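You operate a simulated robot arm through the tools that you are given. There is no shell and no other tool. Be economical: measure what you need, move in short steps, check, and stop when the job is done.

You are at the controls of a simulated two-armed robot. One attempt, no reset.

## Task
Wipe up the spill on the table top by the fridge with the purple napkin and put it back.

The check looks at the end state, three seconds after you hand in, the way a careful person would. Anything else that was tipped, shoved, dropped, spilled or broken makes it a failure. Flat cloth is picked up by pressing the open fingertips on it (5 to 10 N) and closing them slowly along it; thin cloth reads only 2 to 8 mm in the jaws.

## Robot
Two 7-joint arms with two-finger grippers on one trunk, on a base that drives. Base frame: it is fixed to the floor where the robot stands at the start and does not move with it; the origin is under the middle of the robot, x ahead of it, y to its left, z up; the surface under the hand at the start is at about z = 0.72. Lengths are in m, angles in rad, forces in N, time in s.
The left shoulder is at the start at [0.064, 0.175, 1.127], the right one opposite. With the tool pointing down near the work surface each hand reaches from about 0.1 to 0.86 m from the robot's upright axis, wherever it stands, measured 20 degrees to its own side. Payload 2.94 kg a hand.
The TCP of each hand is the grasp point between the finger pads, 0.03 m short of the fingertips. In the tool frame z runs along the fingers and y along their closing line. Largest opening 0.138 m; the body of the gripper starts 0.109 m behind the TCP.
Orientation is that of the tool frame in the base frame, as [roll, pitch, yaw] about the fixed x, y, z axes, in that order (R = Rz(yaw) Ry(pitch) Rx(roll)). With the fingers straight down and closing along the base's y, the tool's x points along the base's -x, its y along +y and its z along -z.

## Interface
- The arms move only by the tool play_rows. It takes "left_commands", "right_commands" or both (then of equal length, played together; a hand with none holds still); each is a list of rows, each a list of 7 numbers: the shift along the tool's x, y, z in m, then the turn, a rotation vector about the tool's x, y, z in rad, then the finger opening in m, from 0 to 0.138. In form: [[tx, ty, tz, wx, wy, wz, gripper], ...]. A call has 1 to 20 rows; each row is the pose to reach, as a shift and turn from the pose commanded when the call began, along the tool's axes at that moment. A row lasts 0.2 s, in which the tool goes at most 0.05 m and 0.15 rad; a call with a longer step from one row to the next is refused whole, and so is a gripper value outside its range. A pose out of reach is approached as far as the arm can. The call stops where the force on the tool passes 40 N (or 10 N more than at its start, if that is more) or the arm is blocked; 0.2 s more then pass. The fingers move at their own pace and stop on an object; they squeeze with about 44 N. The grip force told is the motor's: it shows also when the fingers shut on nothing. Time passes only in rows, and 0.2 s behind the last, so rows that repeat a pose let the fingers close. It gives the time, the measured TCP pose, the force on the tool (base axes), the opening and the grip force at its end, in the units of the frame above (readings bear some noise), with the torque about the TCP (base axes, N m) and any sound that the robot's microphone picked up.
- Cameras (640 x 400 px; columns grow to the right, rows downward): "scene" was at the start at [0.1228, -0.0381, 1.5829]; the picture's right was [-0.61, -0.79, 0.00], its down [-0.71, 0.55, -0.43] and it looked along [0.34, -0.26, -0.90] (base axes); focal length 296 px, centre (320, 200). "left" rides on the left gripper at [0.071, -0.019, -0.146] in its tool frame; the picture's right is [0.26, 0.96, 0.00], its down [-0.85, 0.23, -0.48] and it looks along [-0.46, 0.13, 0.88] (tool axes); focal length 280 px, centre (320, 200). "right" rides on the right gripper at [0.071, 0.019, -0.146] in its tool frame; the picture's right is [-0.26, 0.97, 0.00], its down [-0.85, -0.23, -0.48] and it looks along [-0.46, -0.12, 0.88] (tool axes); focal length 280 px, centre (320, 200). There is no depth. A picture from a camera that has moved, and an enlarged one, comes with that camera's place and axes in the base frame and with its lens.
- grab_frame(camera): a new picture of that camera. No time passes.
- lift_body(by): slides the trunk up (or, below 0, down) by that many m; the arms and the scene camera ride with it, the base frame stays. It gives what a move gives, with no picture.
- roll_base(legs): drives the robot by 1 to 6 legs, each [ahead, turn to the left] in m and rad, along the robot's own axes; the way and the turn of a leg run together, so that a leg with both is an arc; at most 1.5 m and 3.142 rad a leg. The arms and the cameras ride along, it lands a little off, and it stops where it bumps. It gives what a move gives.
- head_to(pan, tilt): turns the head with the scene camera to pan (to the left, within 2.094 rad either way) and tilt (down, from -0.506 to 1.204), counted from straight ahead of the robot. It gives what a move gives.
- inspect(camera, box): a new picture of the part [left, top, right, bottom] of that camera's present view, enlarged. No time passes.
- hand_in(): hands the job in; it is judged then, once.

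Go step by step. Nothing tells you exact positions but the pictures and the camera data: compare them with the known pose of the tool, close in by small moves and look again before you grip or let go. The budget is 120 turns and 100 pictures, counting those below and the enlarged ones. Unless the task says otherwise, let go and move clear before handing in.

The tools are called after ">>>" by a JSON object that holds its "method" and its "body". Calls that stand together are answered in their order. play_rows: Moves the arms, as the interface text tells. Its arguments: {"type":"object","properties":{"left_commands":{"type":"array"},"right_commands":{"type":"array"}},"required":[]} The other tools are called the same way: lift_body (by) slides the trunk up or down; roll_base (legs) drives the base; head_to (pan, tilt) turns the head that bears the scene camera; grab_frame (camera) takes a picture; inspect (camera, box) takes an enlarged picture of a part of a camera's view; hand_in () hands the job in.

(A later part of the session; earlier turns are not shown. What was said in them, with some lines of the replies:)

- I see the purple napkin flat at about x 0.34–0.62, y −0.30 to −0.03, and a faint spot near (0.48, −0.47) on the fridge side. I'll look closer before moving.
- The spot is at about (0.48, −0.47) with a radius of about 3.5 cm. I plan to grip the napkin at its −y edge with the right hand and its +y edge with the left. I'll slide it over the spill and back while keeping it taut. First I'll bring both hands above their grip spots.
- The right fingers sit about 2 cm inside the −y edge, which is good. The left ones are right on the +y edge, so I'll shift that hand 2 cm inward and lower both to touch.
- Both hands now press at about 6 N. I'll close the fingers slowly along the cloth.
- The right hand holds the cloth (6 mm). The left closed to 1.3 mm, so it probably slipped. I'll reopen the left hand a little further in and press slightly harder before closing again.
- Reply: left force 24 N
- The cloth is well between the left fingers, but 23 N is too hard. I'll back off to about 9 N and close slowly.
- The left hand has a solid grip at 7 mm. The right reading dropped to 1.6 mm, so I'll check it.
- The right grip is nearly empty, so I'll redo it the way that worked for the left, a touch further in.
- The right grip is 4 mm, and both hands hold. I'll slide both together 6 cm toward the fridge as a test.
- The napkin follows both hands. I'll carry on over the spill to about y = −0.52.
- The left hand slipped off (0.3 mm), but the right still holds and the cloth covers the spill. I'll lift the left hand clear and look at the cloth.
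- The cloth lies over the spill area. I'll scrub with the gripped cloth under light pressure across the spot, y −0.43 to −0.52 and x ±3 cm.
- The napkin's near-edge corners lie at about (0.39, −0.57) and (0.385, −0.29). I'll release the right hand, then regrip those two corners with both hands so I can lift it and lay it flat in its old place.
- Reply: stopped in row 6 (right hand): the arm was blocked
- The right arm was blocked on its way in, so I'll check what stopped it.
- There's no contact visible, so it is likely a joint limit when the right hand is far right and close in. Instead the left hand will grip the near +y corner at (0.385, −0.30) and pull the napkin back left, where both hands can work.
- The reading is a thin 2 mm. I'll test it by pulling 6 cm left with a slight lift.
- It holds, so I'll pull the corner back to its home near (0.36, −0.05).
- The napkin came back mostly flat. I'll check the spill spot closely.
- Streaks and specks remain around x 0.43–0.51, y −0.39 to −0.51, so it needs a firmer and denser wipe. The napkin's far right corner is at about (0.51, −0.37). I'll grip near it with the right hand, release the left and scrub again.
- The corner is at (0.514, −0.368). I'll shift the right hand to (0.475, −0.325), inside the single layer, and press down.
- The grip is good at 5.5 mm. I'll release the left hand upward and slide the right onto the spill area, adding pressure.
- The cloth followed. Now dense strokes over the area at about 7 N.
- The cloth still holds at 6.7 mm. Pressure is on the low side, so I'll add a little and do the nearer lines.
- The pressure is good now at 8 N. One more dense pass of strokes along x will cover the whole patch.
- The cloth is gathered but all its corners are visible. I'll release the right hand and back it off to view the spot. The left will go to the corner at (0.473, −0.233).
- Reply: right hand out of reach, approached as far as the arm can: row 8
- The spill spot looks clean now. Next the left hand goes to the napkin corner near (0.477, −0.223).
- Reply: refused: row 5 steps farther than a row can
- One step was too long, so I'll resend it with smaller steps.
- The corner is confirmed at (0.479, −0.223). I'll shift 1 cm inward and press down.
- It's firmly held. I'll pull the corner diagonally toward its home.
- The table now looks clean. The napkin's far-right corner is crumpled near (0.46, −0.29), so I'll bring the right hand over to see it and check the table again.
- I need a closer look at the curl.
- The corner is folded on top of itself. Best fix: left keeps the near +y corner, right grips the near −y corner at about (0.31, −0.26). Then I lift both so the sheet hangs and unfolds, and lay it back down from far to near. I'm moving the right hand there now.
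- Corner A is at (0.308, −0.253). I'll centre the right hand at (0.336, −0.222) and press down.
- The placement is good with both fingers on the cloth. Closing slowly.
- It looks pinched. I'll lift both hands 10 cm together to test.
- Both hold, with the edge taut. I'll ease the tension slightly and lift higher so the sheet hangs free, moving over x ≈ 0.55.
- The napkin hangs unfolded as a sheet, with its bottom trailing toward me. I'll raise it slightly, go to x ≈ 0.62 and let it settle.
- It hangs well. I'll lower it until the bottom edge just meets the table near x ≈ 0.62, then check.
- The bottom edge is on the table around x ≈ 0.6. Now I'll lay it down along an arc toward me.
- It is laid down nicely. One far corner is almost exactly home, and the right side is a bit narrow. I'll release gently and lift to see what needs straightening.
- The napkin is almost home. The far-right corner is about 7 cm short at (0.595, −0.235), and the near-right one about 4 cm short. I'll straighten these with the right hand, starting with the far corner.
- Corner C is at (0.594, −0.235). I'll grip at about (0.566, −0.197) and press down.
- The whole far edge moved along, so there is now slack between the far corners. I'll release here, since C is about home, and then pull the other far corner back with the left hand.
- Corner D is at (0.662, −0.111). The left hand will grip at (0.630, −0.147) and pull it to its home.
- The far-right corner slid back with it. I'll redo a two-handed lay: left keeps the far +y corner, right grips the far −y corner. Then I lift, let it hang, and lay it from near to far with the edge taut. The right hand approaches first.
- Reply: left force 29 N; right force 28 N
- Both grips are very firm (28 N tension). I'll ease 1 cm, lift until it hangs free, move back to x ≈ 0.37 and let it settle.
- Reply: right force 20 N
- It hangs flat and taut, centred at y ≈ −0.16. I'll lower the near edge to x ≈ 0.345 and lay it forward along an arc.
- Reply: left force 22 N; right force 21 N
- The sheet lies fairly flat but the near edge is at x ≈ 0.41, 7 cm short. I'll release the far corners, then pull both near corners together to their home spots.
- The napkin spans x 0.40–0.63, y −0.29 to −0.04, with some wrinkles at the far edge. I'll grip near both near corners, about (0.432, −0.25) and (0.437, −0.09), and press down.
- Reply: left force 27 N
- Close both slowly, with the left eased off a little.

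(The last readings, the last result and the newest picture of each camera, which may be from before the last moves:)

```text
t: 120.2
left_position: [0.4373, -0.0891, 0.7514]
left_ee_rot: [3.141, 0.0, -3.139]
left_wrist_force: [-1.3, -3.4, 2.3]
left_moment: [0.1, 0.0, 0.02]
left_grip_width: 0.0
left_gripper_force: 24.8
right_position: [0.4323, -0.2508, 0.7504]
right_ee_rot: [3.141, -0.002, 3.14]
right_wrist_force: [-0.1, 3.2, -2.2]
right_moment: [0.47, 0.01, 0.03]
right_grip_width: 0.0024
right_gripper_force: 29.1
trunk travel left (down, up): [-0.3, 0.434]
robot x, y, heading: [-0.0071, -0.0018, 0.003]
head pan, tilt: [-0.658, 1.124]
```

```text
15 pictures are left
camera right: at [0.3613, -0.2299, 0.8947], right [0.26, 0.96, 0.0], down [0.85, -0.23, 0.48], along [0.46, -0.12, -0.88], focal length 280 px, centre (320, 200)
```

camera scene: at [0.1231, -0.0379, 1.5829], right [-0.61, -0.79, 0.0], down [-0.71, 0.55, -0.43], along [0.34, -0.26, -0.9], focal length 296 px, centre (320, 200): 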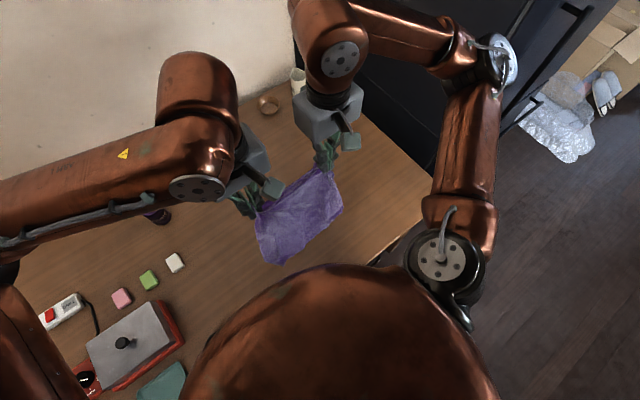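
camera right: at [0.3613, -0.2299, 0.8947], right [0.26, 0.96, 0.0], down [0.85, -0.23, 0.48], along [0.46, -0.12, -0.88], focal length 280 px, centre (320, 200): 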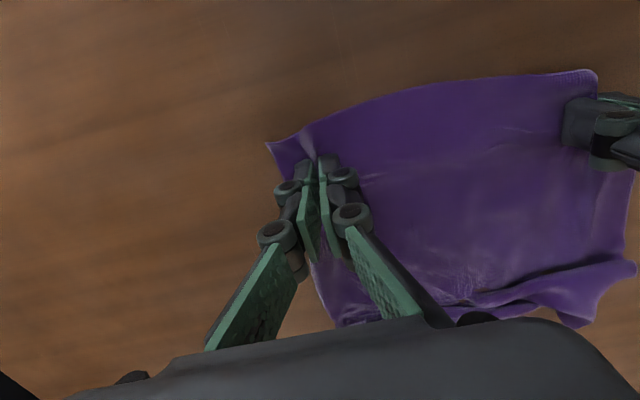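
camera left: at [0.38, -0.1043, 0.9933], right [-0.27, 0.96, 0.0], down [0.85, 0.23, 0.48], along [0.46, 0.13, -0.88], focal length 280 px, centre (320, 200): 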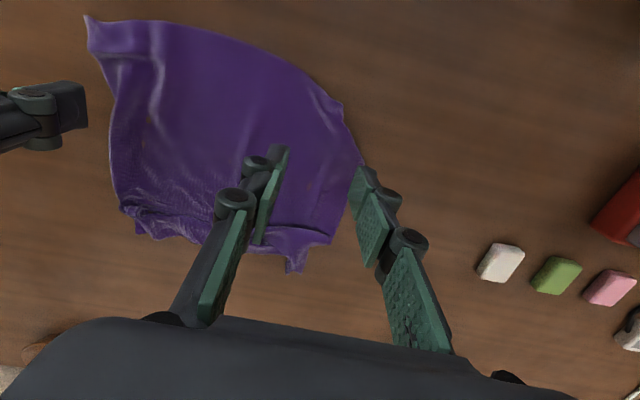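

Both appear to hold. I'll pull both near corners 6.5 cm toward me.

>>> {"method": "play_rows", "body": {"right_commands": [[0, -0.002, -0.003, 0, 0, 0, 0], [0.012, -0.006, -0.004, 0, 0, 0, 0], [0.024, -0.009, -0.004, 0, 0, 0, 0], [0.036, -0.012, -0.004, 0, 0, 0, 0], [0.048, -0.012, -0.004, 0, 0, 0, 0], [0.06, -0.012, -0.003, 0, 0, 0, 0], [0.066, -0.012, -0.002, 0, 0, 0, 0]], "left_commands": [[0, 0, -0.002, 0, 0, 0, 0], [0.012, 0.002, -0.003, 0, 0, 0, 0], [0.024, 0.005, -0.003, 0, 0, 0, 0], [0.036, 0.008, -0.003, 0, 0, 0, 0], [0.048, 0.01, -0.003, 0, 0, 0, 0], [0.06, 0.012, -0.002, 0, 0, 0, 0], [0.068, 0.012, -0.001, 0, 0, 0, 0]]}}

>>> {"method": "inspect", "body": {"camera": "scene", "box": [190, 110, 410, 290]}}

>>> {"method": "grab_frame", "body": {"camera": "right"}}

```text
t: 121.8
left_position: [0.3687, -0.0814, 0.7522]
left_ee_rot: [-3.132, -0.002, -3.141]
left_wrist_force: [0.2, -39.4, 0.5]
left_moment: [-1.13, -0.01, 0.06]
left_grip_width: 0.0044
left_gripper_force: 33.2
right_position: [0.3657, -0.259, 0.7525]
right_ee_rot: [3.131, 0.002, -3.14]
right_wrist_force: [-0.5, 39.9, 0.8]
right_moment: [1.09, 0.0, 0.15]
right_grip_width: 0.0031
right_gripper_force: 32.4
trunk travel left (down, up): [-0.3, 0.434]
robot x, y, heading: [0.0002, -0.0008, 0.007]
head pan, tilt: [-0.658, 1.124]
```

```text
2.22 times, centred on (300, 200) of scene
camera zoom: at [0.1229, -0.038, 1.5829], right [-0.61, -0.79, 0.0], down [-0.71, 0.55, -0.43], along [0.34, -0.26, -0.9], focal length 658 px, centre (364, 200)
```

zoom: 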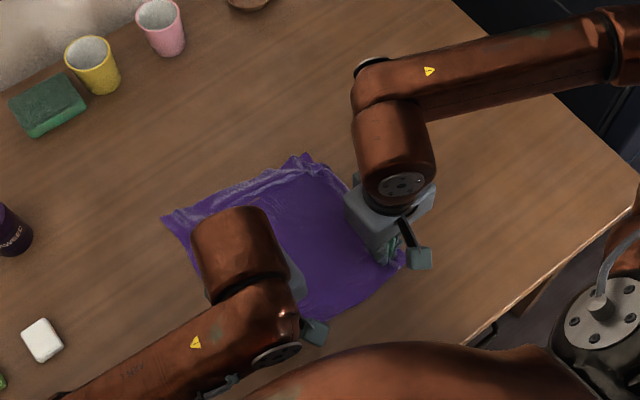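

```text
13 pictures are left
camera right: at [0.2945, -0.2401, 0.8968], right [0.26, 0.97, 0.01], down [0.85, -0.23, 0.47], along [0.46, -0.11, -0.88], focal length 280 px, centre (320, 200)
```

right: 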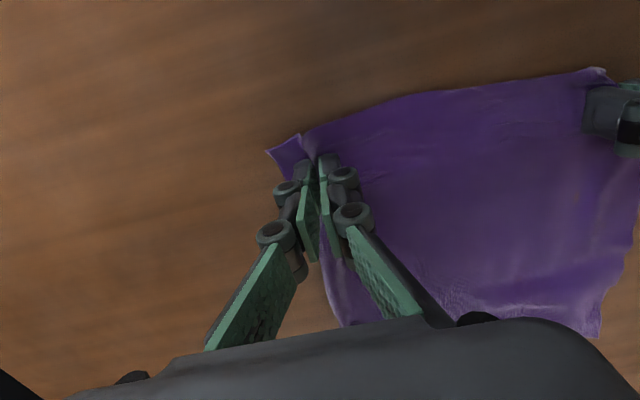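

The napkin is now spread square in its old place: near edge at x ≈ 0.345 and centre about (0.47, −0.17), against (0.48, −0.16) originally. I'll ease the tension, release gently and lift clear.

>>> {"method": "play_rows", "body": {"right_commands": [[0, 0.004, 0.001, 0, 0, 0, 0], [0, 0.008, 0.001, 0, 0, 0, 0], [0, 0.009, 0.001, 0, 0, 0, 0.01], [0, 0.009, 0.001, 0, 0, 0, 0.02], [0, 0.009, 0.001, 0, 0, 0, 0.03], [0, 0.009, 0, 0, 0, 0, 0.042], [0, 0.009, -0.03, 0, 0, 0, 0.045], [0, 0.0, -0.07, 0, 0, 0, 0.045], [0, -0.04, -0.1, 0, 0, 0, 0.045], [0, -0.08, -0.13, 0, 0, 0, 0.045], [0, -0.12, -0.15, 0, 0, 0, 0.045]], "left_commands": [[0, -0.003, 0.001, 0, 0, 0, 0], [0, -0.006, 0.001, 0, 0, 0, 0], [0, -0.007, 0.001, 0, 0, 0, 0.01], [0, -0.007, 0.001, 0, 0, 0, 0.02], [0, -0.007, 0.001, 0, 0, 0, 0.03], [0, -0.007, 0, 0, 0, 0, 0.042], [0, -0.007, -0.03, 0, 0, 0, 0.045], [0, 0, -0.07, 0, 0, 0, 0.045], [0, 0.04, -0.1, 0, 0, 0, 0.045], [0, 0.08, -0.13, 0, 0, 0, 0.045], [0, 0.12, -0.15, 0, 0, 0, 0.045]]}}

>>> {"method": "grab_frame", "body": {"camera": "right"}}

>>> {"method": "inspect", "body": {"camera": "scene", "box": [190, 80, 430, 280]}}

```text
t: 124.2
left_position: [0.3692, 0.0433, 0.9033]
left_ee_rot: [-3.141, 0.002, -3.14]
left_wrist_force: [-0.7, 0.4, -0.1]
left_moment: [-0.09, -0.04, -0.01]
left_grip_width: 0.0451
left_gripper_force: 0.1
right_position: [0.3663, -0.3828, 0.903]
right_ee_rot: [-3.14, 0.003, -3.139]
right_wrist_force: [-0.2, -0.4, 0.4]
right_moment: [-0.06, -0.05, -0.01]
right_grip_width: 0.0448
right_gripper_force: 0.1
trunk travel left (down, up): [-0.3, 0.434]
robot x, y, heading: [-0.0006, -0.0062, 0.001]
head pan, tilt: [-0.658, 1.124]
```

```text
12 pictures are left
camera right: at [0.2943, -0.3609, 1.048], right [0.26, 0.97, 0.0], down [0.85, -0.23, 0.48], along [0.46, -0.13, -0.88], focal length 280 px, centre (320, 200)
```

right: 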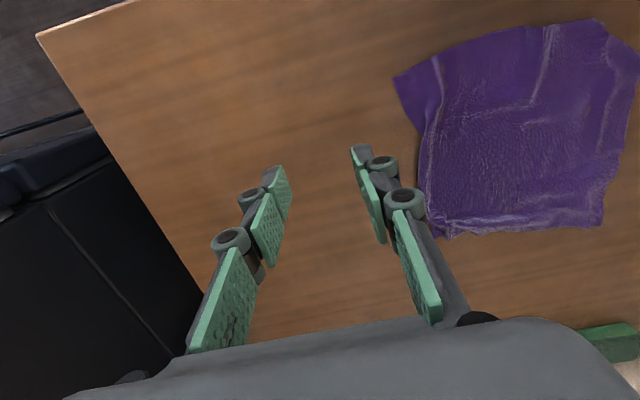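

```text
2.00 times, centred on (310, 180) of scene
camera zoom: at [0.1212, -0.0355, 1.5832], right [-0.61, -0.79, 0.0], down [-0.71, 0.55, -0.43], along [0.34, -0.27, -0.9], focal length 592 px, centre (340, 240)
```

zoom: 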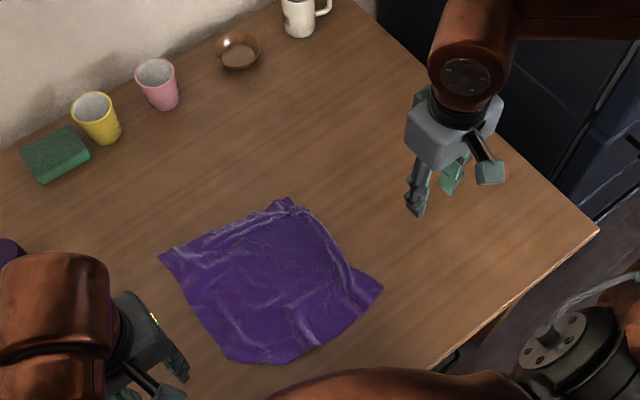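

The napkin is back and spread. One last close check of the wiped area.

>>> {"method": "inspect", "body": {"camera": "right", "box": [180, 90, 430, 290]}}

>>> {"method": "inspect", "body": {"camera": "scene", "box": [310, 110, 430, 210]}}

```text
2.00 times, centred on (305, 190) of right
camera zoom: at [0.2943, -0.3609, 1.048], right [0.26, 0.97, 0.0], down [0.85, -0.23, 0.48], along [0.46, -0.13, -0.88], focal length 561 px, centre (350, 220)
```

zoom: 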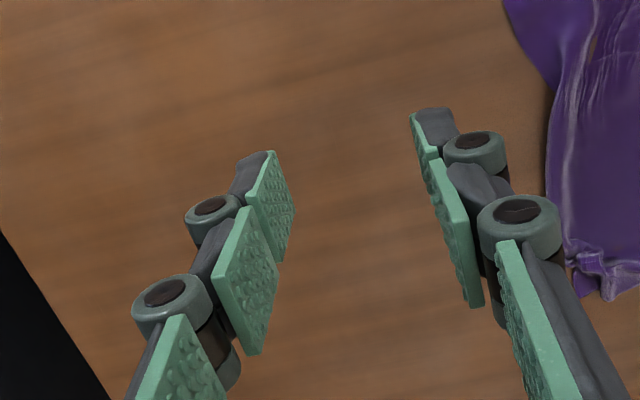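

```text
4.00 times, centred on (370, 160) of scene
camera zoom: at [0.1212, -0.0355, 1.5832], right [-0.61, -0.79, 0.0], down [-0.71, 0.55, -0.43], along [0.34, -0.27, -0.9], focal length 1185 px, centre (120, 360)
```

zoom: 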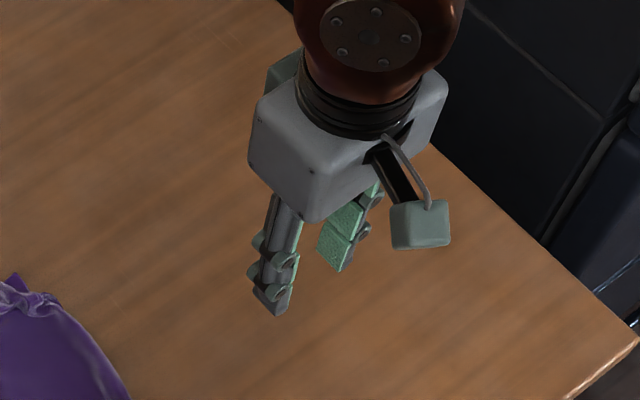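

The spill spot is clean. There may be a few faint specks near (0.50, −0.33) hidden behind the finger, so I'll shift the right hand a little and look.

>>> {"method": "play_rows", "body": {"right_commands": [[0.03, 0.03, -0.02, 0, 0, 0, 0.045], [0.05, 0.06, -0.04, 0, 0, 0, 0.09], [0.05, 0.07, -0.05, 0, 0, 0, 0.13]]}}

>>> {"method": "inspect", "body": {"camera": "right", "box": [190, 100, 430, 270]}}

```text
t: 125.0
left_position: [0.3699, 0.0413, 0.9013]
left_ee_rot: [3.14, 0.0, -3.14]
left_wrist_force: [0.3, -0.3, -1.0]
left_moment: [-0.04, -0.04, 0.03]
left_grip_width: 0.0451
left_gripper_force: 0.1
right_position: [0.3166, -0.3122, 0.9532]
right_ee_rot: [3.14, -0.001, 3.139]
right_wrist_force: [-0.1, -0.2, -0.7]
right_moment: [-0.03, -0.01, 0.01]
right_grip_width: 0.0958
right_gripper_force: 0.1
trunk travel left (down, up): [-0.3, 0.434]
robot x, y, heading: [-0.0009, -0.0006, 0.0]
head pan, tilt: [-0.658, 1.124]
```

```text
2.35 times, centred on (310, 185) of right
camera zoom: at [0.2449, -0.2912, 1.0973], right [0.26, 0.96, 0.0], down [0.85, -0.23, 0.48], along [0.46, -0.13, -0.88], focal length 660 px, centre (344, 235)
```

zoom: 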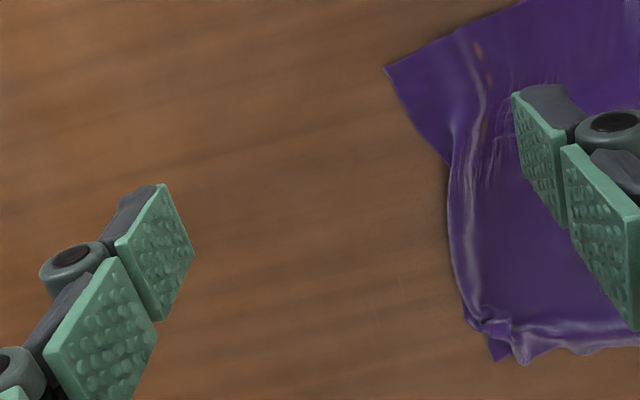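

The table between the napkin and the fridge side is clean, the napkin is back in its place, and both hands are clear and empty. I'm handing in.

>>> {"method": "hand_in", "body": {}}

```text
The job is handed in.
```

I wiped up the spill by the fridge, put the purple napkin back, and handed the job in. The last close-up pictures show no residue on the table.

The napkin is spread with its centre about 2 cm from where it started. It isn't perfectly flat: its far edge is still wrinkled and its corners sit roughly 2 to 7 cm off their old spots. I saw nothing else on the table move, and both hands are empty and clear.
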